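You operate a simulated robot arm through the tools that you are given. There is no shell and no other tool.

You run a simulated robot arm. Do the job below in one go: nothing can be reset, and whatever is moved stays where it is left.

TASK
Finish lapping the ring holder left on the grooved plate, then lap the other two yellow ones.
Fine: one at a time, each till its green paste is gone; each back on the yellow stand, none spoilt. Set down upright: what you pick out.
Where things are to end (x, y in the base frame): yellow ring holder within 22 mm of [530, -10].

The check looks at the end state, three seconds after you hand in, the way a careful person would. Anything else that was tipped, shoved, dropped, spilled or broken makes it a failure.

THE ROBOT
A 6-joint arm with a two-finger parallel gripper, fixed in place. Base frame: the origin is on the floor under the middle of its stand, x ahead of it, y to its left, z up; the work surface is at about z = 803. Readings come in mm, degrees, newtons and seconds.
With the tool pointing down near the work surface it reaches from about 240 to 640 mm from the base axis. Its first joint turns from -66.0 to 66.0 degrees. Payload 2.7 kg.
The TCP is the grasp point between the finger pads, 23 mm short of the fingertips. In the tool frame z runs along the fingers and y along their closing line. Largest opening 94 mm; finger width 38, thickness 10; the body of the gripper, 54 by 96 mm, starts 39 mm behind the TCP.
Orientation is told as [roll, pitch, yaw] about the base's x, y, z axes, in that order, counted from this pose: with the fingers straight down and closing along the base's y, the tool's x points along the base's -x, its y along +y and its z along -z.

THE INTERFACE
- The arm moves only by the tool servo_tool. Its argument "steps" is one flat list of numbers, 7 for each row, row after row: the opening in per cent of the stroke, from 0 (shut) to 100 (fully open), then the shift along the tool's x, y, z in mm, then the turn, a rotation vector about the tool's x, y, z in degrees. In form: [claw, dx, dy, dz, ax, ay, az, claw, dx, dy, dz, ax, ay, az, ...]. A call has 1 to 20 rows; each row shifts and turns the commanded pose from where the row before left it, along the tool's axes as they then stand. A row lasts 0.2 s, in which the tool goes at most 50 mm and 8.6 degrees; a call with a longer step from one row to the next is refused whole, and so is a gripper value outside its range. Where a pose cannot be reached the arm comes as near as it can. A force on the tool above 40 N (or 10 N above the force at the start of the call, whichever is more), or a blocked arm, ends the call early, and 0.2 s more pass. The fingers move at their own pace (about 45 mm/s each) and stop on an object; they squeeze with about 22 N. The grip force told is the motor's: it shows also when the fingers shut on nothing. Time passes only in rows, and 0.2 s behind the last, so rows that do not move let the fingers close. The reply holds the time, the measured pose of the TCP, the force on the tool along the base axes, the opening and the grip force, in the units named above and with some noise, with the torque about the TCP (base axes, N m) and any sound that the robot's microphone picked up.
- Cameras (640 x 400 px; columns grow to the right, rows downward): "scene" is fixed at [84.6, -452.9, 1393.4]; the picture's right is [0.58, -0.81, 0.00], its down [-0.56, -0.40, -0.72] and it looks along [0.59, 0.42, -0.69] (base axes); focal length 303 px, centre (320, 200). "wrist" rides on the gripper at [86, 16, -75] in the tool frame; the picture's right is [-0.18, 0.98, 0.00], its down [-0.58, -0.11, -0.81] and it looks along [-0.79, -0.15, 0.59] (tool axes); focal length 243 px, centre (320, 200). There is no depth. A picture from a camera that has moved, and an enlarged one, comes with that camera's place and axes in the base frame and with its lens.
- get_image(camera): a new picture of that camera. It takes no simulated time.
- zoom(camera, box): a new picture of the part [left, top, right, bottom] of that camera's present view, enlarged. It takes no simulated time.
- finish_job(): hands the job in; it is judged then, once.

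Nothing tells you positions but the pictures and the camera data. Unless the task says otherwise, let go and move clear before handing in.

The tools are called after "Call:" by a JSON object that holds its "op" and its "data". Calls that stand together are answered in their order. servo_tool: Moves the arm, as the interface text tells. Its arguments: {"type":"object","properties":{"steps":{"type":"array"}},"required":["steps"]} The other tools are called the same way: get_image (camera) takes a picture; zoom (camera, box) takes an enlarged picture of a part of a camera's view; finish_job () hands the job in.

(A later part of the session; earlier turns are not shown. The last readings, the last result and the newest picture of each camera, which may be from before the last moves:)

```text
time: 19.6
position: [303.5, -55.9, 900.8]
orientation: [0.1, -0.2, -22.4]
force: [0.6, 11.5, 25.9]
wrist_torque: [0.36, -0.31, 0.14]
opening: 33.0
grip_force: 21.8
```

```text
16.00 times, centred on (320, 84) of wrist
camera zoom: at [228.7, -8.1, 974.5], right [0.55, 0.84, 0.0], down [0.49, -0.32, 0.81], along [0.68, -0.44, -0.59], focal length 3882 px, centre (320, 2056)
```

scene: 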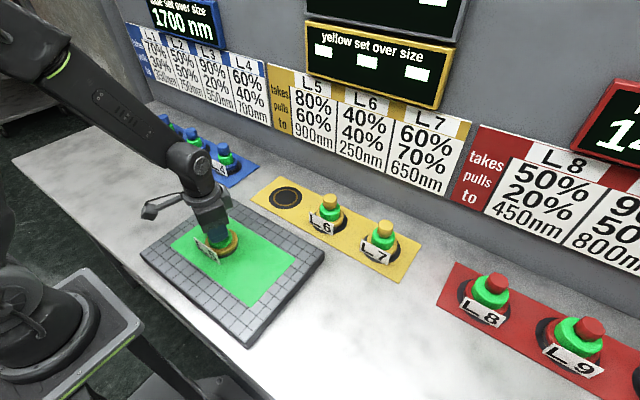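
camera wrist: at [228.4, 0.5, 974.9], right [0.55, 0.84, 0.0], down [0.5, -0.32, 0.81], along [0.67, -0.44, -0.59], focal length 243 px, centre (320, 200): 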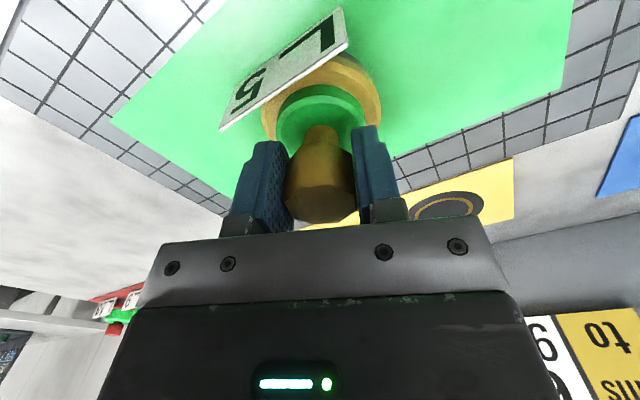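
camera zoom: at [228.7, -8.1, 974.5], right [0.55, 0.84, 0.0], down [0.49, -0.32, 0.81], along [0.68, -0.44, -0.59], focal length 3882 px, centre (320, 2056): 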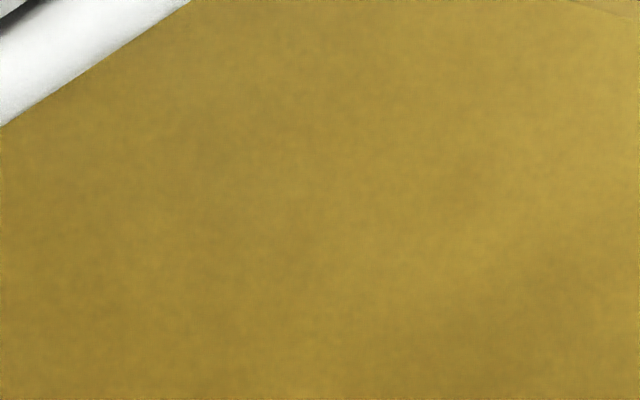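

The green is gone from L5. I'll lift it straight up and check that it hangs level before carrying it to the empty spot.

Call:
{"op": "servo_tool", "data": {"steps": [0, 0, 0, -2, 0, 0, 0, 0, 0, 0, -8, 0, 0, 0, 0, 0, 0, -20, 0, 0, 0, 0, 0, 0, -20, 0, 0, 0, 0, 0, 0, 0, 0, 0, 0]}}

Call:
{"op": "get_image", "data": {"camera": "wrist"}}

Call:
{"op": "get_image", "data": {"camera": "scene"}}

Call:
{"op": "zoom", "data": {"camera": "scene", "box": [160, 150, 320, 280]}}

```text
time: 20.8
position: [304.8, -57.1, 950.2]
orientation: [0.0, 0.0, -22.5]
force: [-0.6, -1.2, -2.8]
wrist_torque: [-0.02, -0.04, 0.01]
opening: 33.0
grip_force: 22.5
```

```text
taken
camera wrist: at [229.5, -8.1, 1024.7], right [0.55, 0.84, 0.0], down [0.5, -0.32, 0.81], along [0.68, -0.44, -0.59], focal length 243 px, centre (320, 200)
```

wrist: 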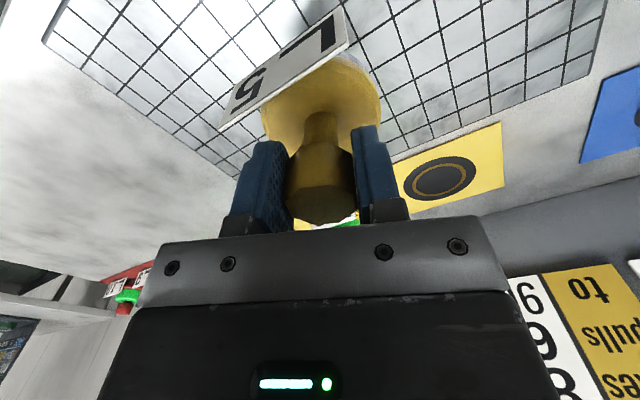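

```text
taken
```

scene: 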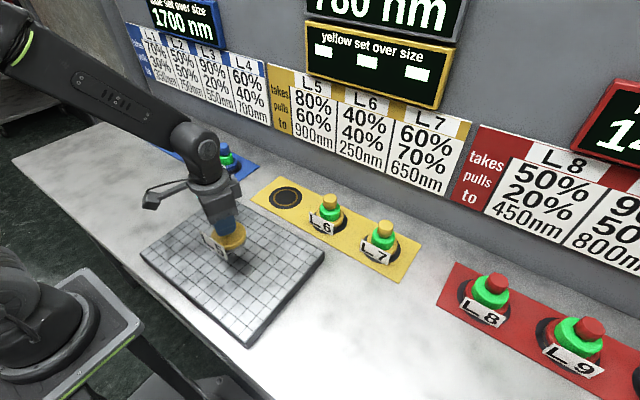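

```text
3.08 times, centred on (240, 215) of scene
camera zoom: at [84.6, -452.9, 1393.4], right [0.58, -0.81, 0.0], down [-0.56, -0.4, -0.72], along [0.59, 0.42, -0.69], focal length 932 px, centre (566, 154)
```

zoom: 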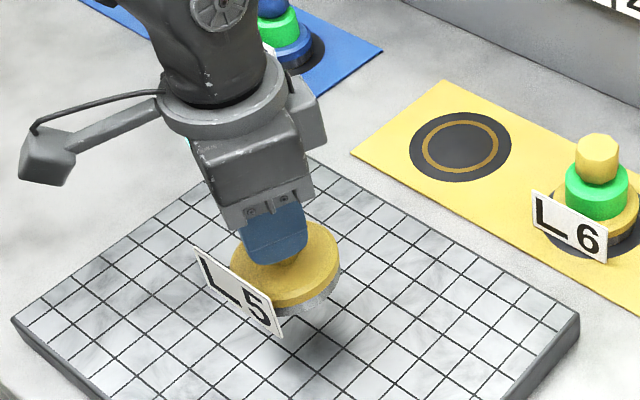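

The green patch on the plate is gone too, and the "bite of the plate" display now shows a number. I'll read it, along with the yellow display.

Call:
{"op": "zoom", "data": {"camera": "scene", "box": [290, 0, 480, 115]}}

Call:
{"op": "zoom", "data": {"camera": "scene", "box": [340, 0, 470, 50]}}

Call:
{"op": "zoom", "data": {"camera": "scene", "box": [110, 0, 280, 138]}}

Call:
{"op": "zoom", "data": {"camera": "wrist", "box": [220, 0, 420, 160]}}

```text
3.37 times, centred on (385, 58) of scene
camera zoom: at [84.6, -452.9, 1393.4], right [0.58, -0.81, 0.0], down [-0.56, -0.4, -0.72], along [0.59, 0.42, -0.69], focal length 1020 px, centre (101, 680)
```

zoom: 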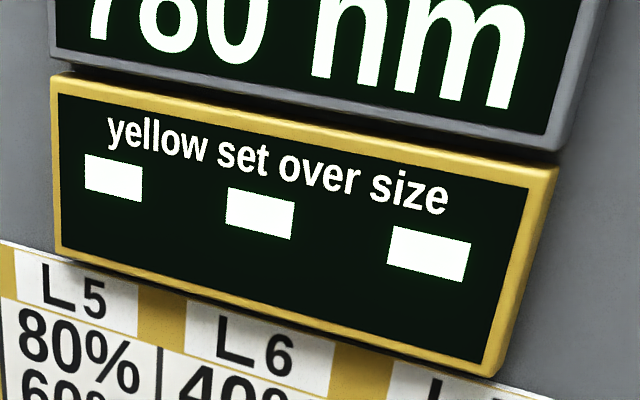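

```text
4.92 times, centred on (405, 25) of scene
camera zoom: at [84.6, -452.9, 1393.4], right [0.58, -0.81, 0.0], down [-0.56, -0.4, -0.72], along [0.59, 0.42, -0.69], focal length 1490 px, centre (-98, 1062)
```

zoom: 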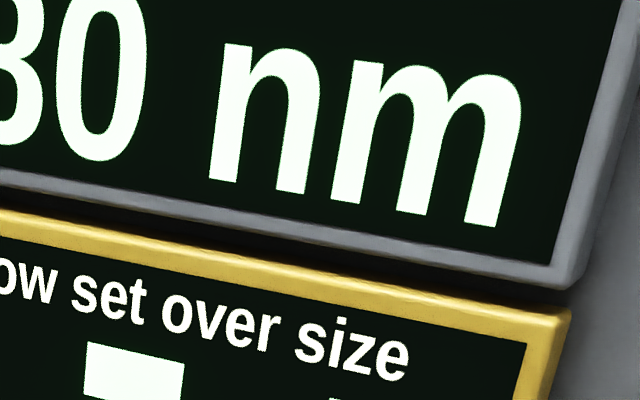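

```text
2.90 times, centred on (195, 69) of scene
camera zoom: at [84.6, -452.9, 1393.4], right [0.58, -0.81, 0.0], down [-0.56, -0.4, -0.72], along [0.59, 0.42, -0.69], focal length 878 px, centre (682, 580)
```

zoom: 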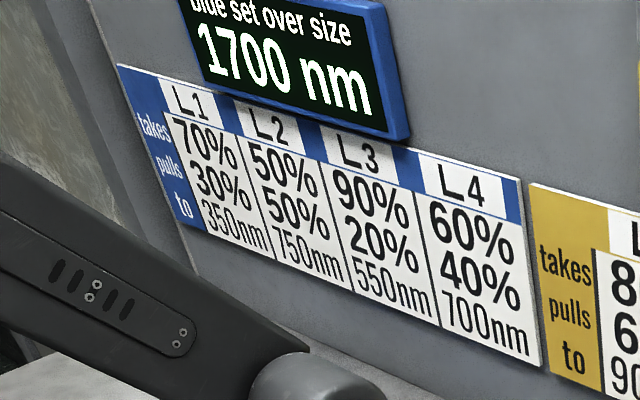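

```text
2.50 times, centred on (320, 80) of wrist
camera zoom: at [229.5, -8.1, 1024.7], right [0.55, 0.84, 0.0], down [0.5, -0.32, 0.81], along [0.68, -0.44, -0.59], focal length 606 px, centre (320, 500)
```

zoom: 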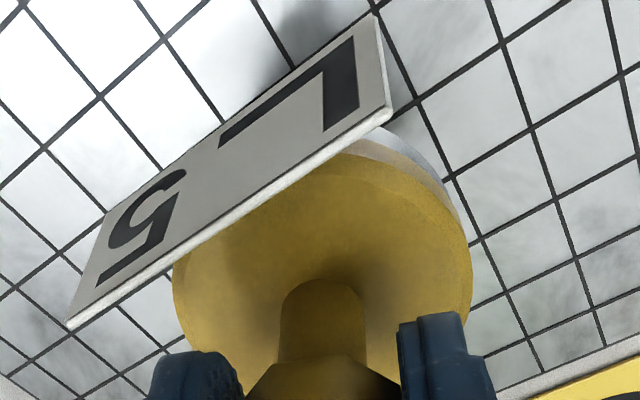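

The bite display now reads something like 780 nm, with its top cut off from here. L5 hangs level and its collar is clean, so I'll carry it above the empty yellow spot.

Call:
{"op": "servo_tool", "data": {"steps": [0, -10, 6.7, 0, 0, 0, 0, 0, -20, 13.4, 0, 0, 0, 0, 0, -20, 13.4, 0, 0, 0, 0, 0, -20, 13.4, 0, 0, 0, 0, 0, -20, 13.4, 0, 0, 0, 0, 0, -20, 13.4, 0, 0, 0, 0, 0, -20, 13.4, 0, 0, 0, 0, 0, -20, 13.4, 0, 0, 0, 0, 0, -20, 13.4, 0, 0, 0, 0, 0, -15, 10.1, 0, 0, 0, 0, 0, -7.4, 5.3, 0, 0, 0, 0, 0, 0, 0, 0, 0, 0, 0]}}

Call:
{"op": "get_image", "data": {"camera": "wrist"}}

Call:
{"op": "zoom", "data": {"camera": "scene", "box": [230, 110, 390, 240]}}

```text
time: 23.4
position: [529.8, -11.0, 950.8]
orientation: [0.0, 0.0, -22.4]
force: [-0.4, 0.5, -2.8]
wrist_torque: [0.0, 0.01, 0.01]
opening: 33.0
grip_force: 22.4
```

```text
taken
camera wrist: at [455.9, 38.6, 1024.4], right [0.55, 0.84, 0.0], down [0.5, -0.32, 0.81], along [0.68, -0.44, -0.59], focal length 243 px, centre (320, 200)
```

wrist: 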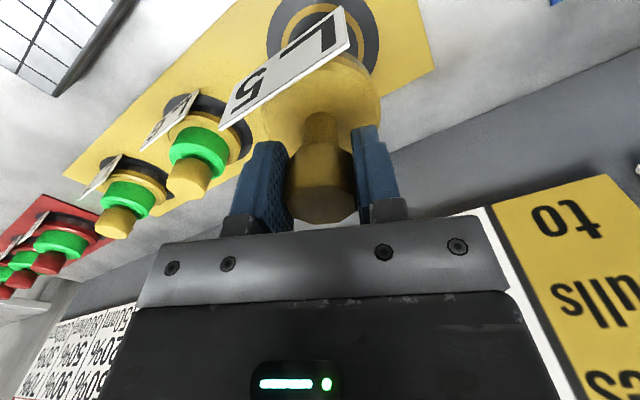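

```text
3.08 times, centred on (310, 175) of scene
camera zoom: at [84.6, -452.9, 1393.4], right [0.58, -0.81, 0.0], down [-0.56, -0.4, -0.72], along [0.59, 0.42, -0.69], focal length 932 px, centre (351, 277)
```

zoom: 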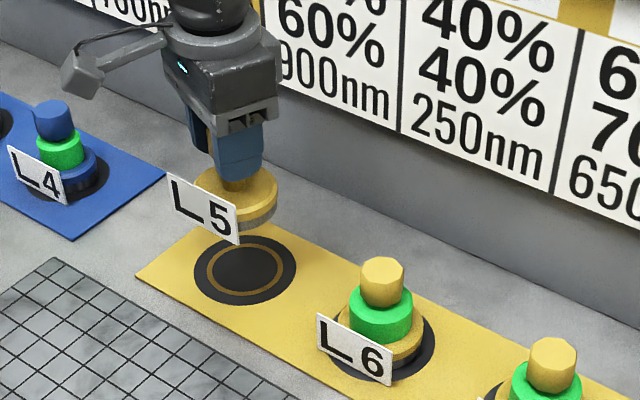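

L5 hangs above its spot. I'll zoom to check the alignment over the dark circle.

Call:
{"op": "zoom", "data": {"camera": "wrist", "box": [220, 0, 440, 138]}}

```text
2.90 times, centred on (330, 69) of wrist
camera zoom: at [455.9, 38.6, 1024.4], right [0.55, 0.84, 0.0], down [0.5, -0.32, 0.81], along [0.68, -0.44, -0.59], focal length 703 px, centre (291, 580)
```

zoom: 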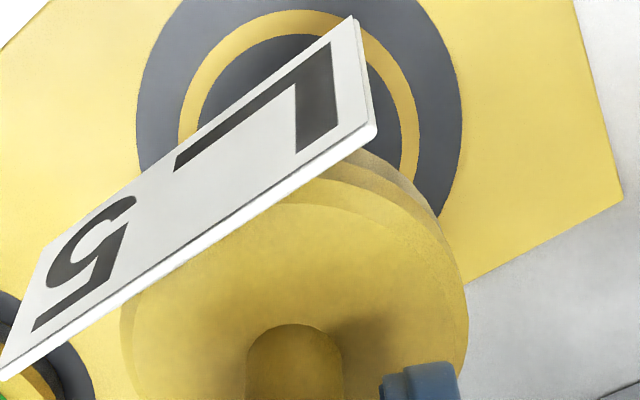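

The circle is centred under L5 to within a few millimetres. I'll lower to about 10 mm above the stand.

Call:
{"op": "servo_tool", "data": {"steps": [0, 0, 0, 20, 0, 0, 0, 0, 0, 0, 20, 0, 0, 0, 0, 0, 0, 16, 0, 0, 0, 0, 0, 0, 8, 0, 0, 0, 0, 0, 0, 0, 0, 0, 0]}}

Call:
{"op": "zoom", "data": {"camera": "scene", "box": [240, 140, 360, 240]}}

```text
time: 24.6
position: [529.1, -11.8, 886.5]
orientation: [0.0, -0.1, -22.4]
force: [0.2, -0.4, -2.3]
wrist_torque: [0.0, 0.01, 0.02]
opening: 33.4
grip_force: 22.1
```

```text
4.00 times, centred on (300, 190) of scene
camera zoom: at [84.6, -452.9, 1393.4], right [0.58, -0.81, 0.0], down [-0.56, -0.4, -0.72], along [0.59, 0.42, -0.69], focal length 1211 px, centre (400, 240)
```

zoom: 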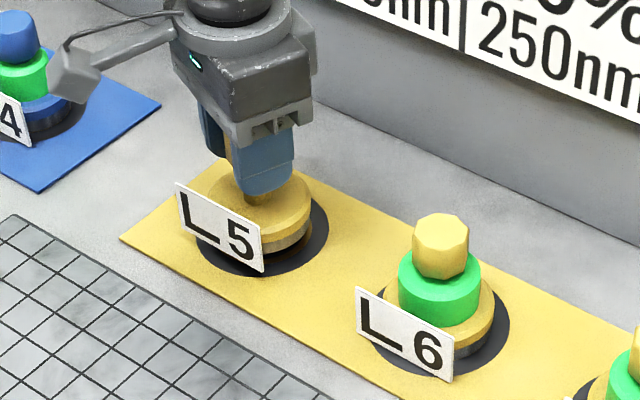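

L5 is a few millimetres above the stand. I'll lower gently in small steps until contact shows.

Call:
{"op": "servo_tool", "data": {"steps": [0, 0, 0, 1.5, 0, 0, 0, 0, 0, 0, 1.5, 0, 0, 0, 0, 0, 0, 1.5, 0, 0, 0]}}

Call:
{"op": "zoom", "data": {"camera": "scene", "box": [250, 170, 330, 230]}}

```text
time: 25.4
position: [529.4, -10.8, 881.2]
orientation: [0.0, 0.0, -22.5]
force: [-0.7, 1.1, -2.3]
wrist_torque: [0.02, -0.01, -0.02]
opening: 33.3
grip_force: 22.5
```

```text
6.67 times, centred on (290, 200) of scene
camera zoom: at [84.6, -452.9, 1393.4], right [0.58, -0.81, 0.0], down [-0.56, -0.4, -0.72], along [0.59, 0.42, -0.69], focal length 2018 px, centre (520, 200)
```

zoom: 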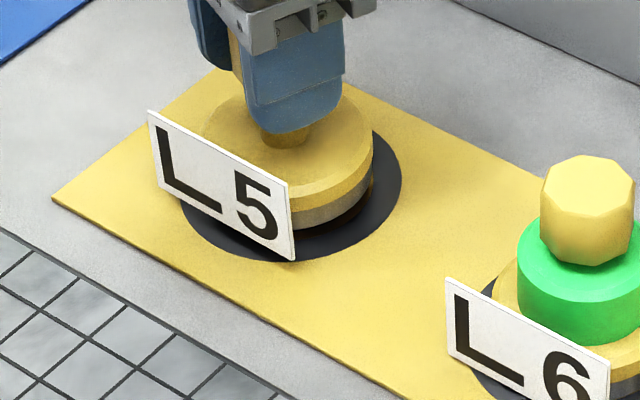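

Still a small gap. Continuing down in fine steps.

Call:
{"op": "servo_tool", "data": {"steps": [0, 0, 0, 1, 0, 0, 0, 0, 0, 0, 1, 0, 0, 0, 0, 0, 0, 0.7, 0, 0, 0]}}

Call:
{"op": "servo_tool", "data": {"steps": [0, 0, 0, 0.6, 0, 0, 0]}}

Call:
{"op": "servo_tool", "data": {"steps": [0, 0, 0, 0.6, 0, 0, 0]}}

Call:
{"op": "zoom", "data": {"camera": "scene", "box": [250, 170, 330, 230]}}

```text
time: 26.2
position: [530.3, -12.0, 878.5]
orientation: [0.1, 0.0, -22.5]
force: [-0.3, -1.3, -2.3]
wrist_torque: [0.0, -0.04, 0.0]
opening: 33.1
grip_force: 22.3
```

```text
time: 26.6
position: [529.0, -11.0, 879.2]
orientation: [0.1, 0.0, -22.5]
force: [-1.1, 0.3, -2.5]
wrist_torque: [-0.01, 0.02, -0.04]
opening: 33.3
grip_force: 21.9
```

```text
time: 27.0
position: [529.9, -12.2, 878.1]
orientation: [0.0, 0.0, -22.5]
force: [-0.6, 0.2, -2.8]
wrist_torque: [-0.02, 0.0, -0.02]
opening: 33.3
grip_force: 22.8
```

```text
6.67 times, centred on (290, 200) of scene
camera zoom: at [84.6, -452.9, 1393.4], right [0.58, -0.81, 0.0], down [-0.56, -0.4, -0.72], along [0.59, 0.42, -0.69], focal length 2018 px, centre (520, 200)
```

zoom: 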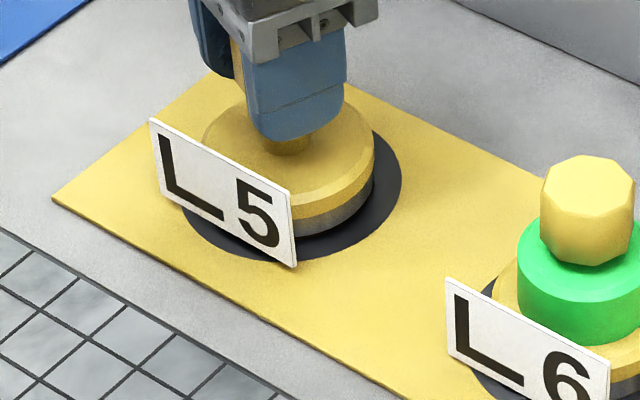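

Very close now. Continuing.

Call:
{"op": "servo_tool", "data": {"steps": [0, 0, 0, 0.6, 0, 0, 0, 0, 0, 0, 0, 0, 0, 0]}}

Call:
{"op": "servo_tool", "data": {"steps": [0, 0, 0, 0.6, 0, 0, 0, 0, 0, 0, 0, 0, 0, 0]}}

Call:
{"op": "servo_tool", "data": {"steps": [0, 0, 0, 0.5, 0, 0, 0, 0, 0, 0, 0, 0, 0, 0]}}

```text
time: 27.6
position: [530.0, -11.4, 876.7]
orientation: [0.0, 0.0, -22.5]
force: [0.1, 0.1, -2.0]
wrist_torque: [0.02, 0.0, 0.0]
opening: 33.2
grip_force: 22.0
```

```text
time: 28.2
position: [530.4, -11.5, 876.5]
orientation: [-0.1, 0.0, -22.4]
force: [-0.4, 0.3, -1.8]
wrist_torque: [-0.02, 0.02, -0.02]
opening: 33.1
grip_force: 22.4
```

```text
time: 28.8
position: [530.6, -10.3, 875.5]
orientation: [0.0, -0.1, -22.5]
force: [-0.4, -0.6, -2.9]
wrist_torque: [0.02, 0.03, -0.03]
opening: 33.4
grip_force: 22.2
```

Call:
{"op": "servo_tool", "data": {"steps": [0, 0, 0, 0.5, 0, 0, 0, 0, 0, 0, 0, 0, 0, 0]}}

Call:
{"op": "servo_tool", "data": {"steps": [0, 0, 0, 0.5, 0, 0, 0, 0, 0, 0, 0, 0, 0, 0]}}

Call:
{"op": "zoom", "data": {"camera": "scene", "box": [250, 170, 330, 230]}}

```text
time: 29.4
position: [529.8, -10.5, 875.1]
orientation: [0.0, 0.0, -22.4]
force: [-0.3, 0.2, -2.5]
wrist_torque: [-0.01, -0.03, 0.0]
opening: 33.1
grip_force: 21.9
```

```text
time: 30.0
position: [529.5, -11.1, 875.5]
orientation: [0.1, 0.0, -22.5]
force: [-0.4, 0.8, -3.2]
wrist_torque: [0.0, 0.03, 0.0]
opening: 33.4
grip_force: 21.9
```

```text
6.67 times, centred on (290, 200) of scene
camera zoom: at [84.6, -452.9, 1393.4], right [0.58, -0.81, 0.0], down [-0.56, -0.4, -0.72], along [0.59, 0.42, -0.69], focal length 2018 px, centre (520, 200)
```

zoom: 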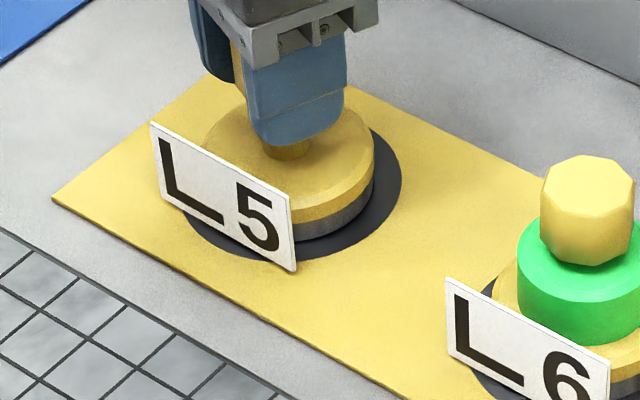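

No contact yet. Continuing with slightly larger steps.

Call:
{"op": "servo_tool", "data": {"steps": [0, 0, 0, 0.7, 0, 0, 0, 0, 0, 0, 0, 0, 0, 0]}}

Call:
{"op": "servo_tool", "data": {"steps": [0, 0, 0, 0.7, 0, 0, 0, 0, 0, 0, 0, 0, 0, 0]}}

Call:
{"op": "servo_tool", "data": {"steps": [0, 0, 0, 0.7, 0, 0, 0, 0, 0, 0, 0, 0, 0, 0]}}

Call:
{"op": "servo_tool", "data": {"steps": [0, 0, 0, 0.5, 0, 0, 0, 0, 0, 0, 0, 0, 0, 0]}}

```text
time: 30.6
position: [530.0, -11.8, 873.8]
orientation: [-0.1, 0.0, -22.6]
force: [-0.3, 0.1, -1.5]
wrist_torque: [0.04, 0.0, 0.0]
opening: 33.2
grip_force: 21.8
```

```text
time: 31.2
position: [529.6, -11.9, 872.8]
orientation: [-0.1, 0.0, -22.4]
force: [-1.3, 0.8, -0.8]
wrist_torque: [0.0, -0.05, -0.02]
opening: 33.3
grip_force: 22.1
```

```text
time: 31.8
position: [530.8, -11.3, 874.5]
orientation: [0.0, 0.0, -22.6]
force: [-3.3, 0.2, 3.9]
wrist_torque: [-0.1, -0.07, -0.03]
opening: 33.3
grip_force: 21.8
```

```text
time: 32.4
position: [530.1, -10.6, 873.7]
orientation: [-0.1, -0.1, -22.4]
force: [-2.6, -0.6, 13.6]
wrist_torque: [-0.09, 0.27, 0.06]
opening: 33.4
grip_force: 21.9
```

Contact: L5 rests on the stand. I'll relieve the press and open the fingers to let go.

Call:
{"op": "servo_tool", "data": {"steps": [0, 0, 0, -0.5, 0, 0, 0, 0, 0, 0, 0, 0, 0, 0, 55, 0, 0, 0, 0, 0, 0, 55, 0, 0, 0, 0, 0, 0, 55, 0, 0, 0, 0, 0, 0]}}

Call:
{"op": "get_image", "data": {"camera": "scene"}}

Call:
{"op": "zoom", "data": {"camera": "scene", "box": [290, 0, 480, 115]}}

```text
time: 33.6
position: [530.4, -10.3, 871.5]
orientation: [0.0, 0.1, -22.5]
force: [1.0, 0.0, -0.1]
wrist_torque: [0.0, 0.03, -0.02]
opening: 51.7
grip_force: 0.0
```

```text
taken
```

scene: 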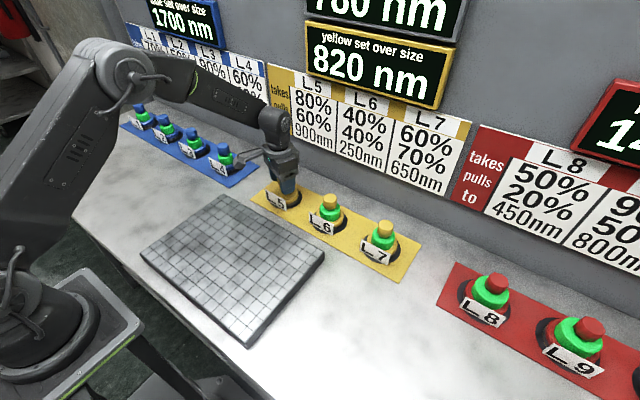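

```text
3.37 times, centred on (385, 58) of scene
camera zoom: at [84.6, -452.9, 1393.4], right [0.58, -0.81, 0.0], down [-0.56, -0.4, -0.72], along [0.59, 0.42, -0.69], focal length 1020 px, centre (101, 680)
```

zoom: 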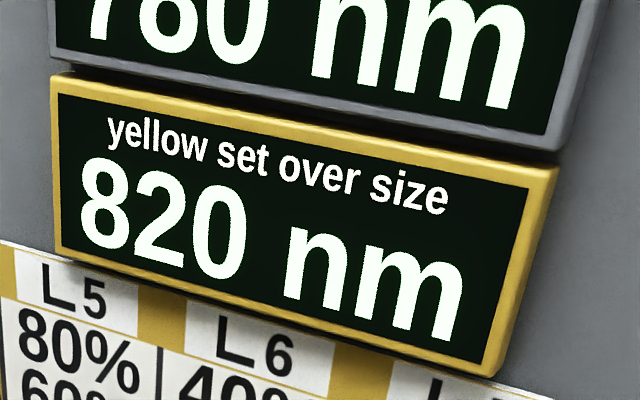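

All three are now on the stand, and the yellow display reads 820 nm over size with the bite at about 780 nm. I read the table as follows: each lap takes its % of the bite off the oversize, then pulls the bite that % of the way to its value. That makes the order of L6 and L7 matter, so I'll back off and read the bite display properly.

Call:
{"op": "servo_tool", "data": {"steps": [55, 0, 0, -10, 0, 0, 0, 55, 0, 0, -30, 0, 0, 0, 55, 0, 0, -40, 0, 0, 0, 55, 0, 0, 0, 0, 0, 0]}}

Call:
{"op": "zoom", "data": {"camera": "scene", "box": [240, 160, 440, 290]}}

Call:
{"op": "get_image", "data": {"camera": "wrist"}}

```text
time: 34.6
position: [529.6, -11.8, 951.9]
orientation: [0.0, 0.0, -22.5]
force: [-0.7, 0.2, 0.4]
wrist_torque: [0.01, -0.03, 0.02]
opening: 51.6
grip_force: 0.1
```

```text
3.08 times, centred on (340, 225) of scene
camera zoom: at [84.6, -452.9, 1393.4], right [0.58, -0.81, 0.0], down [-0.56, -0.4, -0.72], along [0.59, 0.42, -0.69], focal length 932 px, centre (258, 123)
```

zoom: 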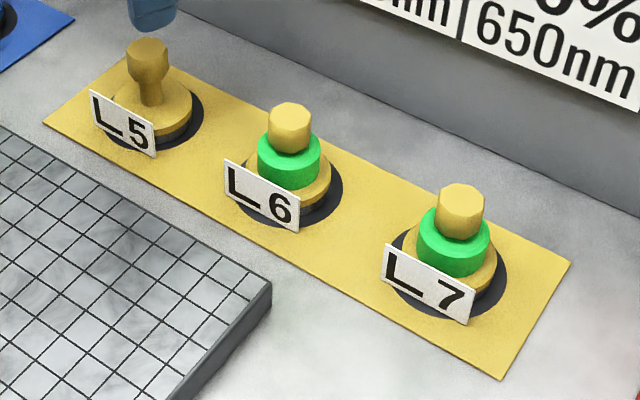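

```text
taken
camera wrist: at [455.6, 36.9, 1027.2], right [0.55, 0.84, 0.0], down [0.5, -0.32, 0.81], along [0.68, -0.44, -0.59], focal length 243 px, centre (320, 200)
```

wrist: 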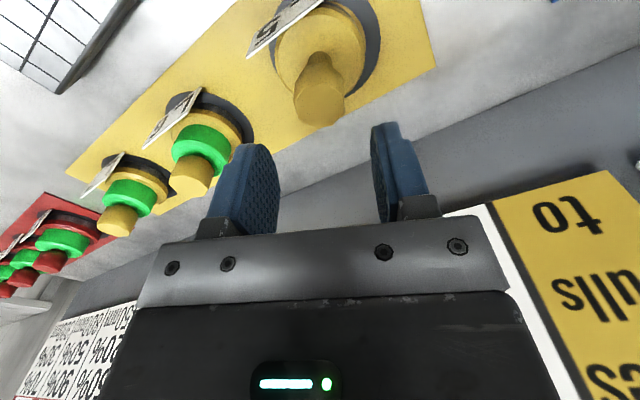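

L5 stands upright and clean, with L6 and L7 untouched. I'll raise and tilt the wrist to read the bite display.

Call:
{"op": "servo_tool", "data": {"steps": [55, 10, -15, -30, 0, 0, 0, 55, 10, -15, -30, 0, 0, 0, 55, 10, -15, -30, 0, 0, 0, 55, 10, -15, -30, 0, 0, 0, 55, 10, -15, -30, 0, 0, 0, 55, 10, -15, -30, 0, 0, 0, 55, 0, 0, 0, 0, -8, 0, 55, 0, 0, 0, 0, -8, 0, 55, 0, 0, 0, 0, -8, 0, 55, 0, 0, 0, 0, -8, 0, 55, 0, 0, 0, 0, -8, 0, 55, 0, 0, 0, 0, -8, 0, 55, 0, 0, 0, 0, -8, 0, 55, 0, 0, 0, 0, -8, 0, 55, 0, 0, 0, 0, -8, 0]}}

Call:
{"op": "get_image", "data": {"camera": "wrist"}}

```text
time: 37.8
position: [441.5, -73.7, 1135.1]
orientation: [-1.2, -68.5, -22.2]
force: [0.2, -0.7, -0.2]
wrist_torque: [0.04, 0.04, -0.01]
opening: 51.6
grip_force: 0.0
out of reach, approached as far as the arm can: row 14
```

```text
taken
camera wrist: at [354.3, -18.3, 1081.4], right [0.45, 0.88, 0.16], down [-0.54, 0.12, 0.84], along [0.71, -0.47, 0.52], focal length 243 px, centre (320, 200)
```

wrist: 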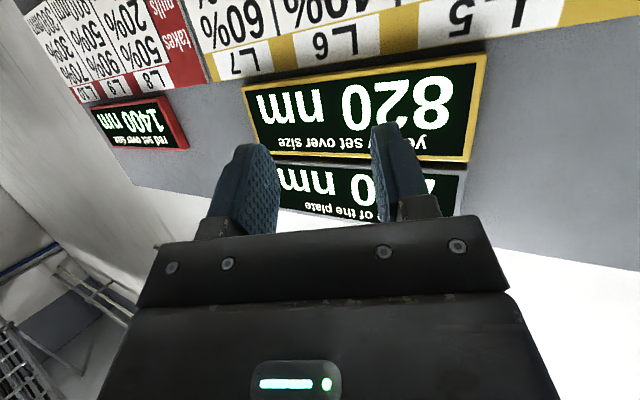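

The right finger hides a digit. I'll open the fingers and shift sideways a little.

Call:
{"op": "servo_tool", "data": {"steps": [100, 0, 40, 0, 0, 0, 0, 100, 0, 40, 0, 0, 0, 0, 100, 0, 0, 0, 0, 0, 0, 100, 0, 0, 0, 0, 0, 0]}}

Call:
{"op": "get_image", "data": {"camera": "wrist"}}

Call:
{"op": "zoom", "data": {"camera": "wrist", "box": [200, 60, 480, 230]}}

```text
time: 38.8
position: [472.7, 0.8, 1134.1]
orientation: [-1.3, -68.7, -22.1]
force: [-0.6, 0.0, 0.2]
wrist_torque: [0.01, -0.01, 0.0]
opening: 94.1
grip_force: 0.1
```

```text
taken
camera wrist: at [386.6, 55.2, 1080.8], right [0.45, 0.88, 0.16], down [-0.54, 0.12, 0.84], along [0.71, -0.46, 0.52], focal length 243 px, centre (320, 200)
```

wrist: 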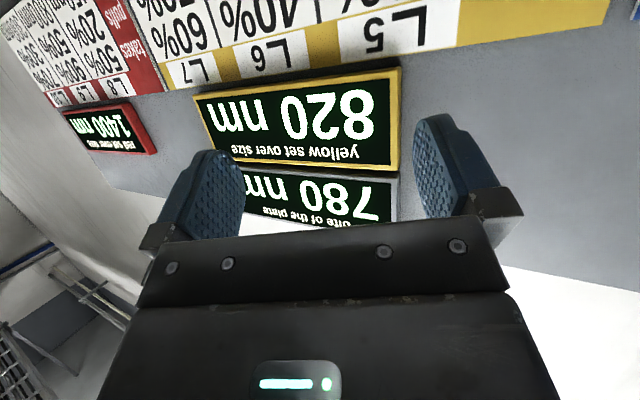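

```text
2.29 times, centred on (340, 145) of wrist
camera zoom: at [386.6, 55.2, 1080.8], right [0.45, 0.88, 0.16], down [-0.54, 0.12, 0.84], along [0.71, -0.46, 0.52], focal length 555 px, centre (274, 326)
```

zoom: 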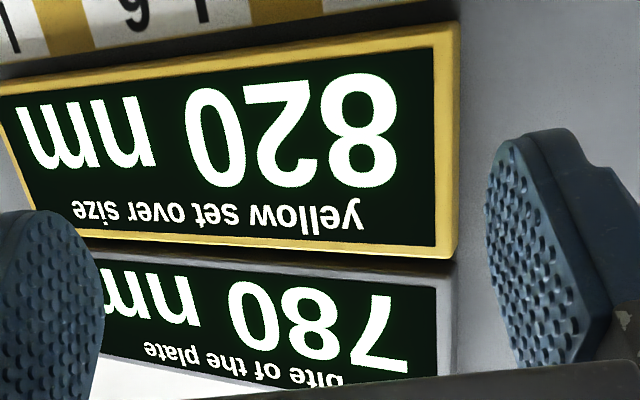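

The bite reads 780 nm. L7 first then L6 leaves about 76 nm over size, while L6 first leaves about 167 nm, and neither goes under size. I'll lap L7 next, so I'm bringing the tool back to straight down.

Call:
{"op": "servo_tool", "data": {"steps": [55, 0, 0, 0, 0, 8, 0, 55, 0, 0, 0, 0, 8, 0, 55, 0, 0, 0, 0, 8, 0, 55, 0, 0, 0, 0, 8, 0, 55, 0, 0, 0, 0, 8, 0, 55, 0, 0, 0, 0, 8, 0, 55, 0, 0, 0, 0, 8, 0, 55, 0, 0, 0, 0, 8, 0, 55, 0, 0, 0, 0, 0, 0]}}

```text
time: 40.8
position: [472.3, 1.0, 1135.2]
orientation: [-0.3, -4.5, -23.1]
force: [0.2, -0.7, 0.1]
wrist_torque: [0.04, 0.0, 0.0]
opening: 51.5
grip_force: 0.2
```

The tool is nearly vertical again with a 4.5° pitch left over. I'll correct that and travel to above L7.

Call:
{"op": "servo_tool", "data": {"steps": [55, 0, 0, 0, -0.3, 4.5, -0.6, 55, -17.6, -26.6, 13.5, 0, 0, 0, 55, -17.6, -26.6, 13.5, 0, 0, 0, 55, -17.6, -26.6, 13.5, 0, 0, 0, 55, -17.6, -26.6, 13.5, 0, 0, 0, 55, -17.6, -26.6, 13.5, 0, 0, 0, 55, -17.6, -26.6, 13.5, 0, 0, 0, 55, -17.6, -26.6, 13.5, 0, 0, 0, 55, -17.6, -26.6, 13.5, 0, 0, 0, 55, -17.6, -26.6, 13.5, 0, 0, 0, 55, -17.6, -26.6, 13.5, 0, 0, 0, 55, 0, 0, 0, 0, 0, 0]}}

Call:
{"op": "get_image", "data": {"camera": "wrist"}}

Call:
{"op": "get_image", "data": {"camera": "scene"}}

```text
time: 43.4
position: [533.5, -312.7, 1001.5]
orientation: [-0.2, -0.1, -22.6]
force: [-0.3, 0.6, 0.2]
wrist_torque: [-0.01, -0.01, 0.0]
opening: 51.9
grip_force: 0.1
```

```text
taken
camera wrist: at [460.0, -263.5, 1075.9], right [0.55, 0.84, 0.0], down [0.49, -0.32, 0.81], along [0.67, -0.44, -0.59], focal length 243 px, centre (320, 200)
```

wrist: 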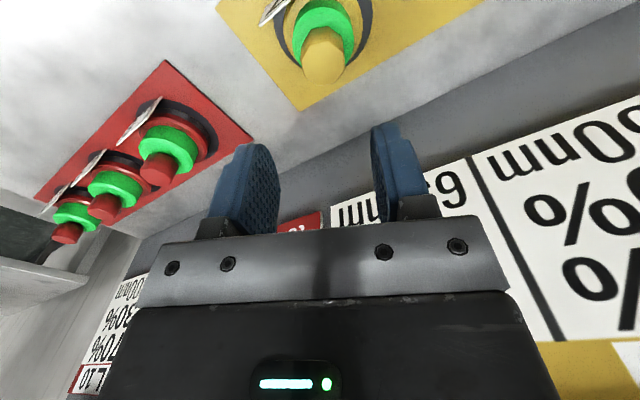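

```text
taken
```

scene: 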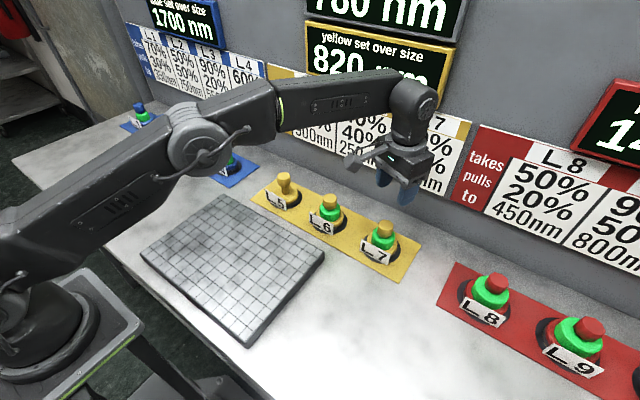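

L7 is right in view below the fingers. I'll zoom to get its axis and facets.

Call:
{"op": "zoom", "data": {"camera": "wrist", "box": [240, 0, 420, 112]}}

Call:
{"op": "zoom", "data": {"camera": "scene", "box": [340, 190, 440, 290]}}

```text
3.56 times, centred on (330, 56) of wrist
camera zoom: at [460.0, -263.5, 1075.9], right [0.55, 0.84, 0.0], down [0.49, -0.32, 0.81], along [0.67, -0.44, -0.59], focal length 863 px, centre (284, 712)
```

zoom: 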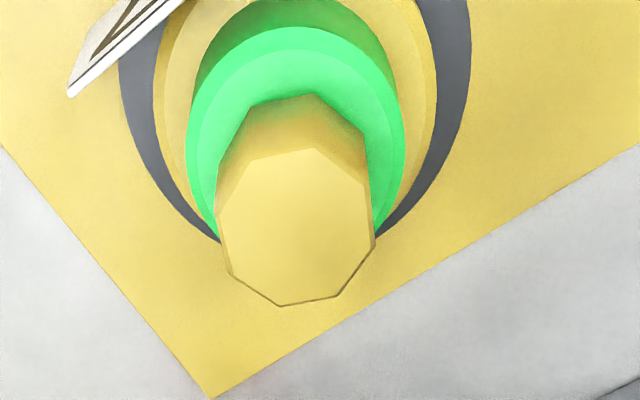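

```text
4.00 times, centred on (390, 240) of scene
camera zoom: at [84.6, -452.9, 1393.4], right [0.58, -0.81, 0.0], down [-0.56, -0.4, -0.72], along [0.59, 0.42, -0.69], focal length 1211 px, centre (40, 40)
```

zoom: 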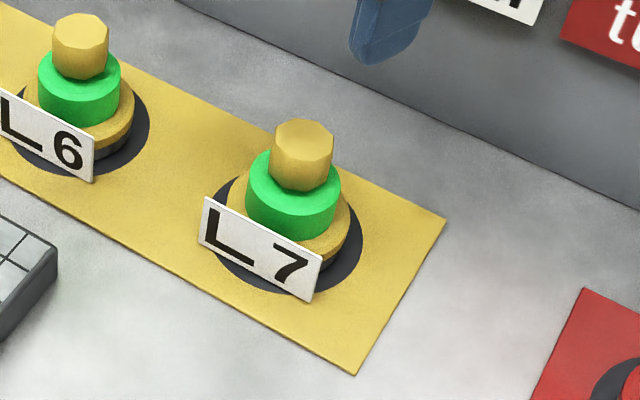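

The L7 flats line up with the pads, and its axis is about 2–3 mm off the tool. I'll shift, lower partway and verify.

Call:
{"op": "servo_tool", "data": {"steps": [55, 1.7, 3.2, 25, 0, 0, 0, 55, 0, 0, 25, 0, 0, 0, 55, 0, 0, 15, 0, 0, 0, 55, 0, 0, 0, 0, 0, 0]}}

Call:
{"op": "zoom", "data": {"camera": "wrist", "box": [220, 0, 420, 180]}}

Call:
{"op": "zoom", "data": {"camera": "scene", "box": [340, 190, 440, 290]}}

```text
time: 44.4
position: [532.3, -309.5, 935.4]
orientation: [-0.2, -0.1, -22.5]
force: [-0.2, -0.6, -0.7]
wrist_torque: [0.01, 0.02, -0.03]
opening: 51.5
grip_force: 0.0
```

```text
2.22 times, centred on (320, 90) of wrist
camera zoom: at [459.0, -260.8, 1009.9], right [0.55, 0.84, 0.0], down [0.49, -0.32, 0.81], along [0.67, -0.44, -0.59], focal length 539 px, centre (320, 444)
```

zoom: 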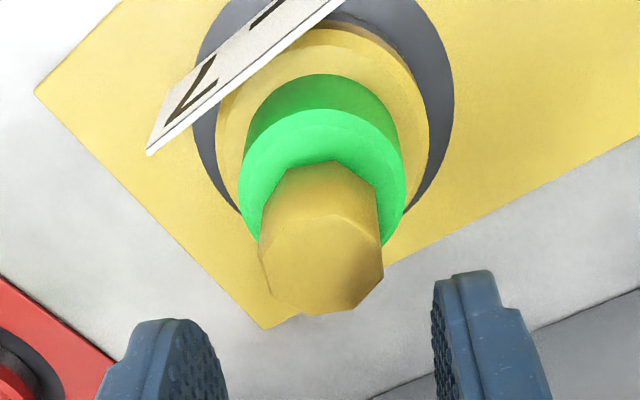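

```text
4.00 times, centred on (390, 240) of scene
camera zoom: at [84.6, -452.9, 1393.4], right [0.58, -0.81, 0.0], down [-0.56, -0.4, -0.72], along [0.59, 0.42, -0.69], focal length 1211 px, centre (40, 40)
```

zoom: 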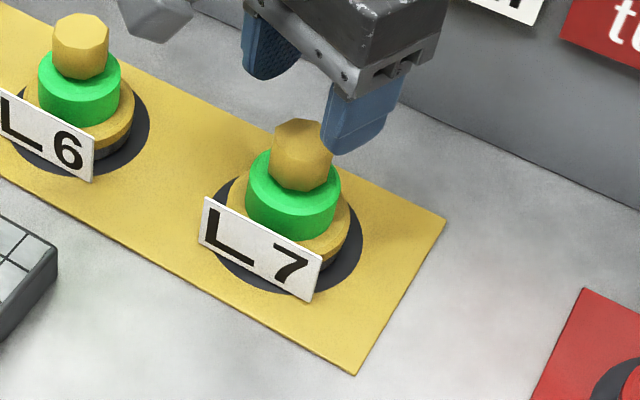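

Aligned to under a millimetre. I'll lower so the fingertips stop just above the collar, at TCP about 885.5.

Call:
{"op": "servo_tool", "data": {"steps": [55, 0.5, 0.7, 20, 0, 0, 0, 55, 0, 0, 20, 0, 0, 0, 55, 0, 0, 9, 0, 0, 0, 55, 0, 0, 0, 0, 0, 0]}}

Call:
{"op": "zoom", "data": {"camera": "wrist", "box": [200, 0, 440, 240]}}

Call:
{"op": "zoom", "data": {"camera": "scene", "box": [340, 190, 440, 290]}}

```text
time: 45.4
position: [531.4, -309.2, 887.2]
orientation: [-0.2, -0.1, -22.7]
force: [-0.1, -0.6, -0.2]
wrist_torque: [-0.01, 0.02, -0.01]
opening: 51.7
grip_force: 0.0
```

```text
1.67 times, centred on (320, 120) of wrist
camera zoom: at [458.8, -259.9, 960.9], right [0.55, 0.84, 0.0], down [0.49, -0.32, 0.81], along [0.68, -0.44, -0.59], focal length 404 px, centre (320, 333)
```

zoom: 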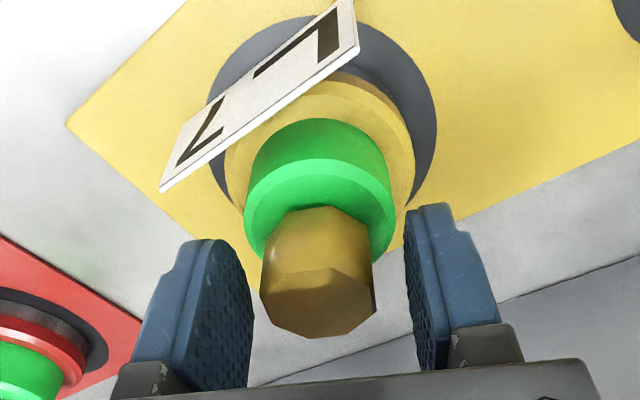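

```text
4.00 times, centred on (390, 240) of scene
camera zoom: at [84.6, -452.9, 1393.4], right [0.58, -0.81, 0.0], down [-0.56, -0.4, -0.72], along [0.59, 0.42, -0.69], focal length 1211 px, centre (40, 40)
```

zoom: 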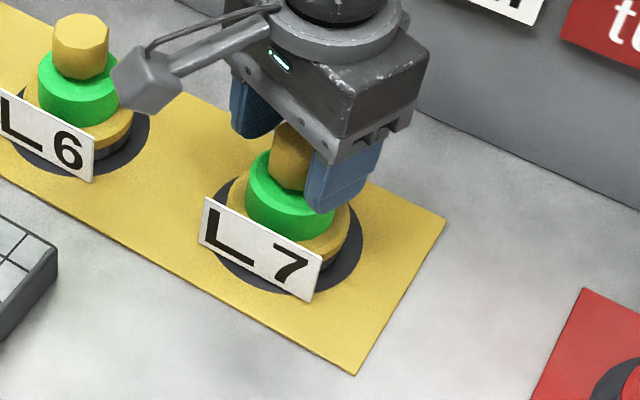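

The fingers flank the knob, just above the collar. Closing on L7.

Call:
{"op": "servo_tool", "data": {"steps": [0, 0, 0, 0, 0, 0, 0, 0, 0, 0, 0, 0, 0, 0, 0, 0, 0, 0, 0, 0, 0, 0, 0, 0, 0, 0, 0, 0]}}

Call:
{"op": "zoom", "data": {"camera": "wrist", "box": [200, 0, 440, 240]}}

```text
time: 46.4
position: [532.3, -309.7, 886.8]
orientation: [-0.2, -0.1, -22.6]
force: [-0.4, -1.2, 0.6]
wrist_torque: [0.08, 0.03, 0.01]
opening: 33.1
grip_force: 21.8
```

```text
1.67 times, centred on (320, 120) of wrist
camera zoom: at [458.7, -259.9, 961.3], right [0.55, 0.84, 0.0], down [0.49, -0.32, 0.81], along [0.67, -0.44, -0.59], focal length 404 px, centre (320, 333)
```

zoom: 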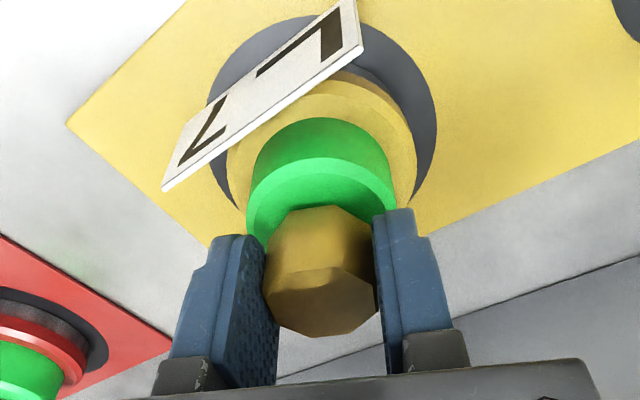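

L7 is gripped. I'll lift it and check that it hangs level.

Call:
{"op": "servo_tool", "data": {"steps": [0, 0, 0, -2, 0, 0, 0, 0, 0, 0, -8, 0, 0, 0, 0, 0, 0, -20, 0, 0, 0, 0, 0, 0, -20, 0, 0, 0, 0, 0, 0, -20, 0, 0, 0, 0, 0, 0, 0, 0, 0, 0]}}

Call:
{"op": "get_image", "data": {"camera": "scene"}}

Call:
{"op": "zoom", "data": {"camera": "wrist", "box": [200, 0, 440, 240]}}

```text
time: 47.8
position: [531.1, -308.3, 957.7]
orientation: [-0.3, -0.1, -22.7]
force: [0.5, -0.2, -2.4]
wrist_torque: [0.0, -0.02, -0.03]
opening: 33.3
grip_force: 21.6
```

```text
taken
```

scene: 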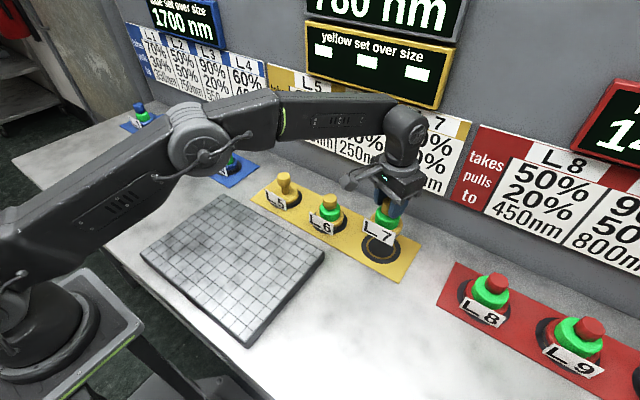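

```text
1.67 times, centred on (320, 120) of wrist
camera zoom: at [458.8, -259.6, 1031.5], right [0.55, 0.84, 0.0], down [0.49, -0.32, 0.81], along [0.67, -0.44, -0.59], focal length 404 px, centre (320, 333)
```

zoom: 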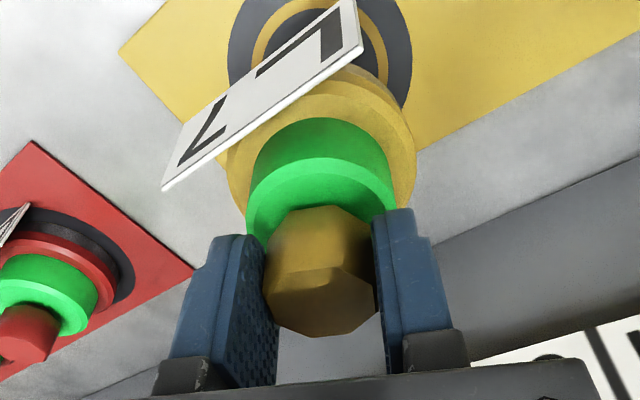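

L7 hangs level, so I'll carry it at this height over to the middle of the grooved plate.

Call:
{"op": "servo_tool", "data": {"steps": [0, 10.2, 5.15, 0, 0, 0, 0, 0, 22, 11.04, 0, 0, 0, 0, 0, 22, 11.04, 0, 0, 0, 0, 0, 22, 11.04, 0, 0, 0, 0, 0, 22, 11.04, 0, 0, 0, 0, 0, 22, 11.04, 0, 0, 0, 0, 0, 22, 11.04, 0, 0, 0, 0, 0, 22, 11.04, 0, 0, 0, 0, 0, 22, 11.04, 0, 0, 0, 0, 0, 22, 11.04, 0, 0, 0, 0, 0, 22, 11.04, 0, 0, 0, 0, 0, 22, 11.04, 0, 0, 0, 0, 0, 22, 11.04, 0, 0, 0, 0, 0, 22, 11.04, 0, 0, 0, 0, 0, 10.2, 5.15, 0, 0, 0, 0, 0, 0, 0, 0, 0, 0, 0]}}

Call:
{"op": "get_image", "data": {"camera": "wrist"}}

Call:
{"op": "get_image", "data": {"camera": "scene"}}

```text
time: 51.2
position: [308.8, -49.9, 955.4]
orientation: [-0.2, 0.0, -22.5]
force: [0.1, 0.5, -1.7]
wrist_torque: [0.0, -0.02, 0.01]
opening: 33.1
grip_force: 21.8
```

```text
taken
camera wrist: at [234.9, -0.5, 1030.1], right [0.55, 0.84, 0.0], down [0.49, -0.32, 0.81], along [0.67, -0.44, -0.59], focal length 243 px, centre (320, 200)
```

wrist: 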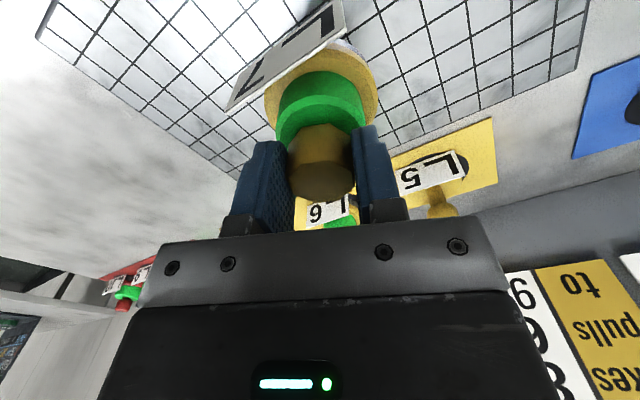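

```text
taken
```

scene: 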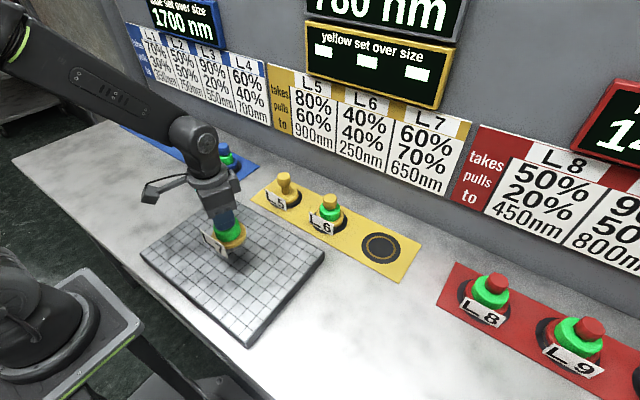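

L7 is over the plate centre, with contact expected around TCP 914. Lowering in stages.

Call:
{"op": "servo_tool", "data": {"steps": [0, 0, 0, 15, 0, 0, 0, 0, 0, 0, 12, 0, 0, 0, 0, 0, 0, 6, 0, 0, 0, 0, 0, 0, 2, 0, 0, 0, 0, 0, 0, 0, 0, 0, 0]}}

Call:
{"op": "servo_tool", "data": {"steps": [0, 0, 0, 1, 0, 0, 0, 0, 0, 0, 1, 0, 0, 0, 0, 0, 0, 1, 0, 0, 0]}}

Call:
{"op": "zoom", "data": {"camera": "scene", "box": [190, 200, 270, 270]}}

```text
time: 52.4
position: [309.0, -50.3, 920.2]
orientation: [-0.3, 0.0, -22.6]
force: [-0.1, 0.1, -2.7]
wrist_torque: [-0.02, 0.04, -0.02]
opening: 33.1
grip_force: 22.2
```

```text
time: 53.2
position: [309.2, -49.5, 918.5]
orientation: [-0.3, 0.0, -22.5]
force: [-0.2, -0.2, -2.2]
wrist_torque: [0.01, 0.01, 0.02]
opening: 33.1
grip_force: 22.1
```

```text
5.71 times, centred on (230, 235) of scene
camera zoom: at [84.6, -452.9, 1393.4], right [0.58, -0.81, 0.0], down [-0.56, -0.4, -0.72], along [0.59, 0.42, -0.69], focal length 1730 px, centre (834, 0)
```

zoom: 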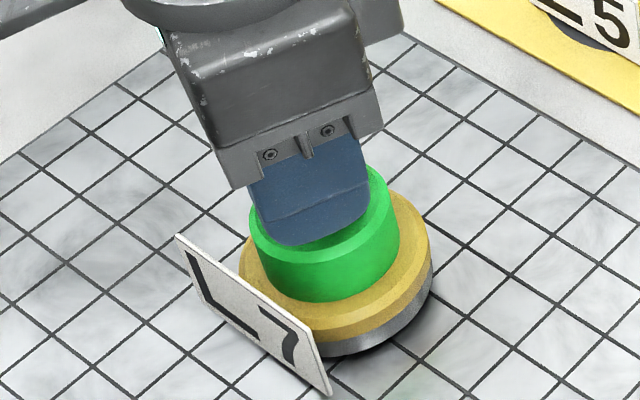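

Just above the plate. Continuing in half-millimetre steps until contact shows.

Call:
{"op": "servo_tool", "data": {"steps": [0, 0, 0, 0.7, 0, 0, 0, 0, 0, 0, 0.7, 0, 0, 0]}}

Call:
{"op": "servo_tool", "data": {"steps": [0, 0, 0, 0.5, 0, 0, 0, 0, 0, 0, 0, 0, 0, 0]}}

Call:
{"op": "servo_tool", "data": {"steps": [0, 0, 0, 0.5, 0, 0, 0, 0, 0, 0, 0, 0, 0, 0]}}

Call:
{"op": "servo_tool", "data": {"steps": [0, 0, 0, 0.4, 0, 0, 0, 0, 0, 0, 0, 0, 0, 0]}}

```text
time: 53.8
position: [309.0, -50.4, 916.2]
orientation: [-0.1, -0.2, -22.6]
force: [0.4, 0.6, -2.3]
wrist_torque: [-0.03, 0.03, 0.01]
opening: 33.1
grip_force: 22.0
```

```text
time: 54.4
position: [308.9, -50.7, 916.8]
orientation: [-0.2, -0.1, -22.5]
force: [0.7, -0.9, -2.9]
wrist_torque: [-0.04, 0.01, 0.03]
opening: 33.1
grip_force: 22.5
```

```text
time: 55.0
position: [308.8, -50.6, 915.8]
orientation: [-0.2, -0.2, -22.5]
force: [0.2, 0.7, -2.7]
wrist_torque: [0.0, -0.03, 0.01]
opening: 33.1
grip_force: 21.9
```

```text
time: 55.6
position: [308.6, -50.1, 915.8]
orientation: [-0.3, 0.0, -22.6]
force: [0.8, -0.1, -1.9]
wrist_torque: [-0.01, 0.0, 0.02]
opening: 33.2
grip_force: 22.5
```

Call:
{"op": "servo_tool", "data": {"steps": [0, 0, 0, 0.4, 0, 0, 0, 0, 0, 0, 0, 0, 0, 0]}}

Call:
{"op": "servo_tool", "data": {"steps": [0, 0, 0, 0.4, 0, 0, 0, 0, 0, 0, 0, 0, 0, 0]}}

Call:
{"op": "servo_tool", "data": {"steps": [0, 0, 0, 0.3, 0, 0, 0, 0, 0, 0, 0, 0, 0, 0]}}

```text
time: 56.2
position: [307.5, -50.0, 915.5]
orientation: [-0.2, -0.1, -22.6]
force: [-0.1, 0.6, -2.5]
wrist_torque: [0.01, 0.01, 0.01]
opening: 33.0
grip_force: 22.4
```

```text
time: 56.8
position: [309.4, -49.6, 914.2]
orientation: [-0.2, -0.2, -22.6]
force: [0.1, -0.5, -2.3]
wrist_torque: [0.02, 0.0, 0.02]
opening: 33.0
grip_force: 22.2
```

```text
time: 57.4
position: [308.6, -50.2, 913.7]
orientation: [-0.3, -0.1, -22.5]
force: [-2.5, -0.9, 6.6]
wrist_torque: [0.25, 0.05, 0.07]
opening: 33.1
grip_force: 22.4
```

Contact, with a light 7 N press. I'll record the collar's starting height and look at the plate.

Call:
{"op": "servo_tool", "data": {"steps": [0, 0, 0, 0.15, 0, 0, 0, 0, 0, 0, 0, 0, 0, 0]}}

Call:
{"op": "zoom", "data": {"camera": "wrist", "box": [240, 40, 400, 160]}}

Call:
{"op": "get_image", "data": {"camera": "scene"}}

```text
time: 58.0
position: [307.9, -49.9, 913.5]
orientation: [-0.2, -0.3, -22.6]
force: [-4.3, 0.0, 12.8]
wrist_torque: [0.34, 0.1, 0.11]
opening: 33.1
grip_force: 22.1
```

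```text
3.33 times, centred on (320, 100) of wrist
camera zoom: at [234.9, -0.8, 988.3], right [0.55, 0.84, 0.0], down [0.49, -0.32, 0.81], along [0.68, -0.44, -0.59], focal length 809 px, centre (320, 533)
```

zoom: 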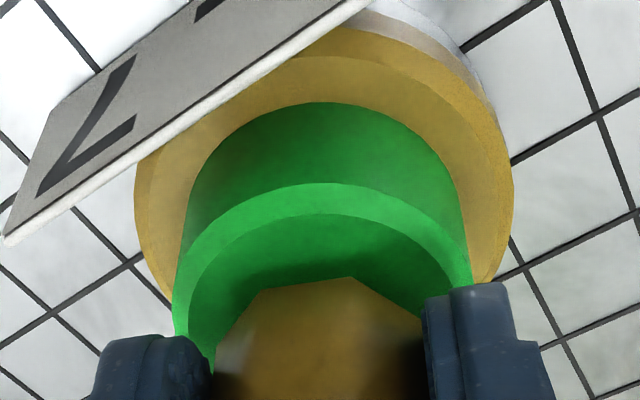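

```text
taken
```

scene: 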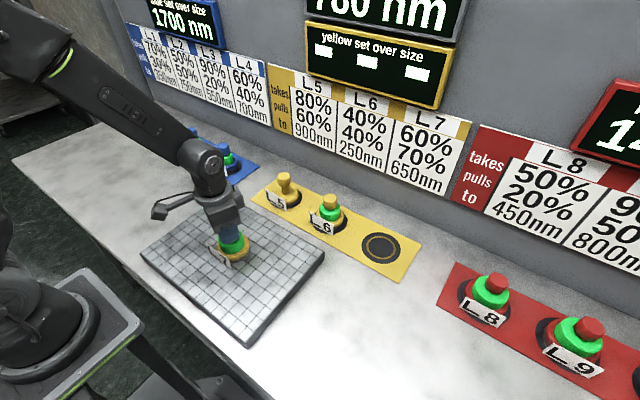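

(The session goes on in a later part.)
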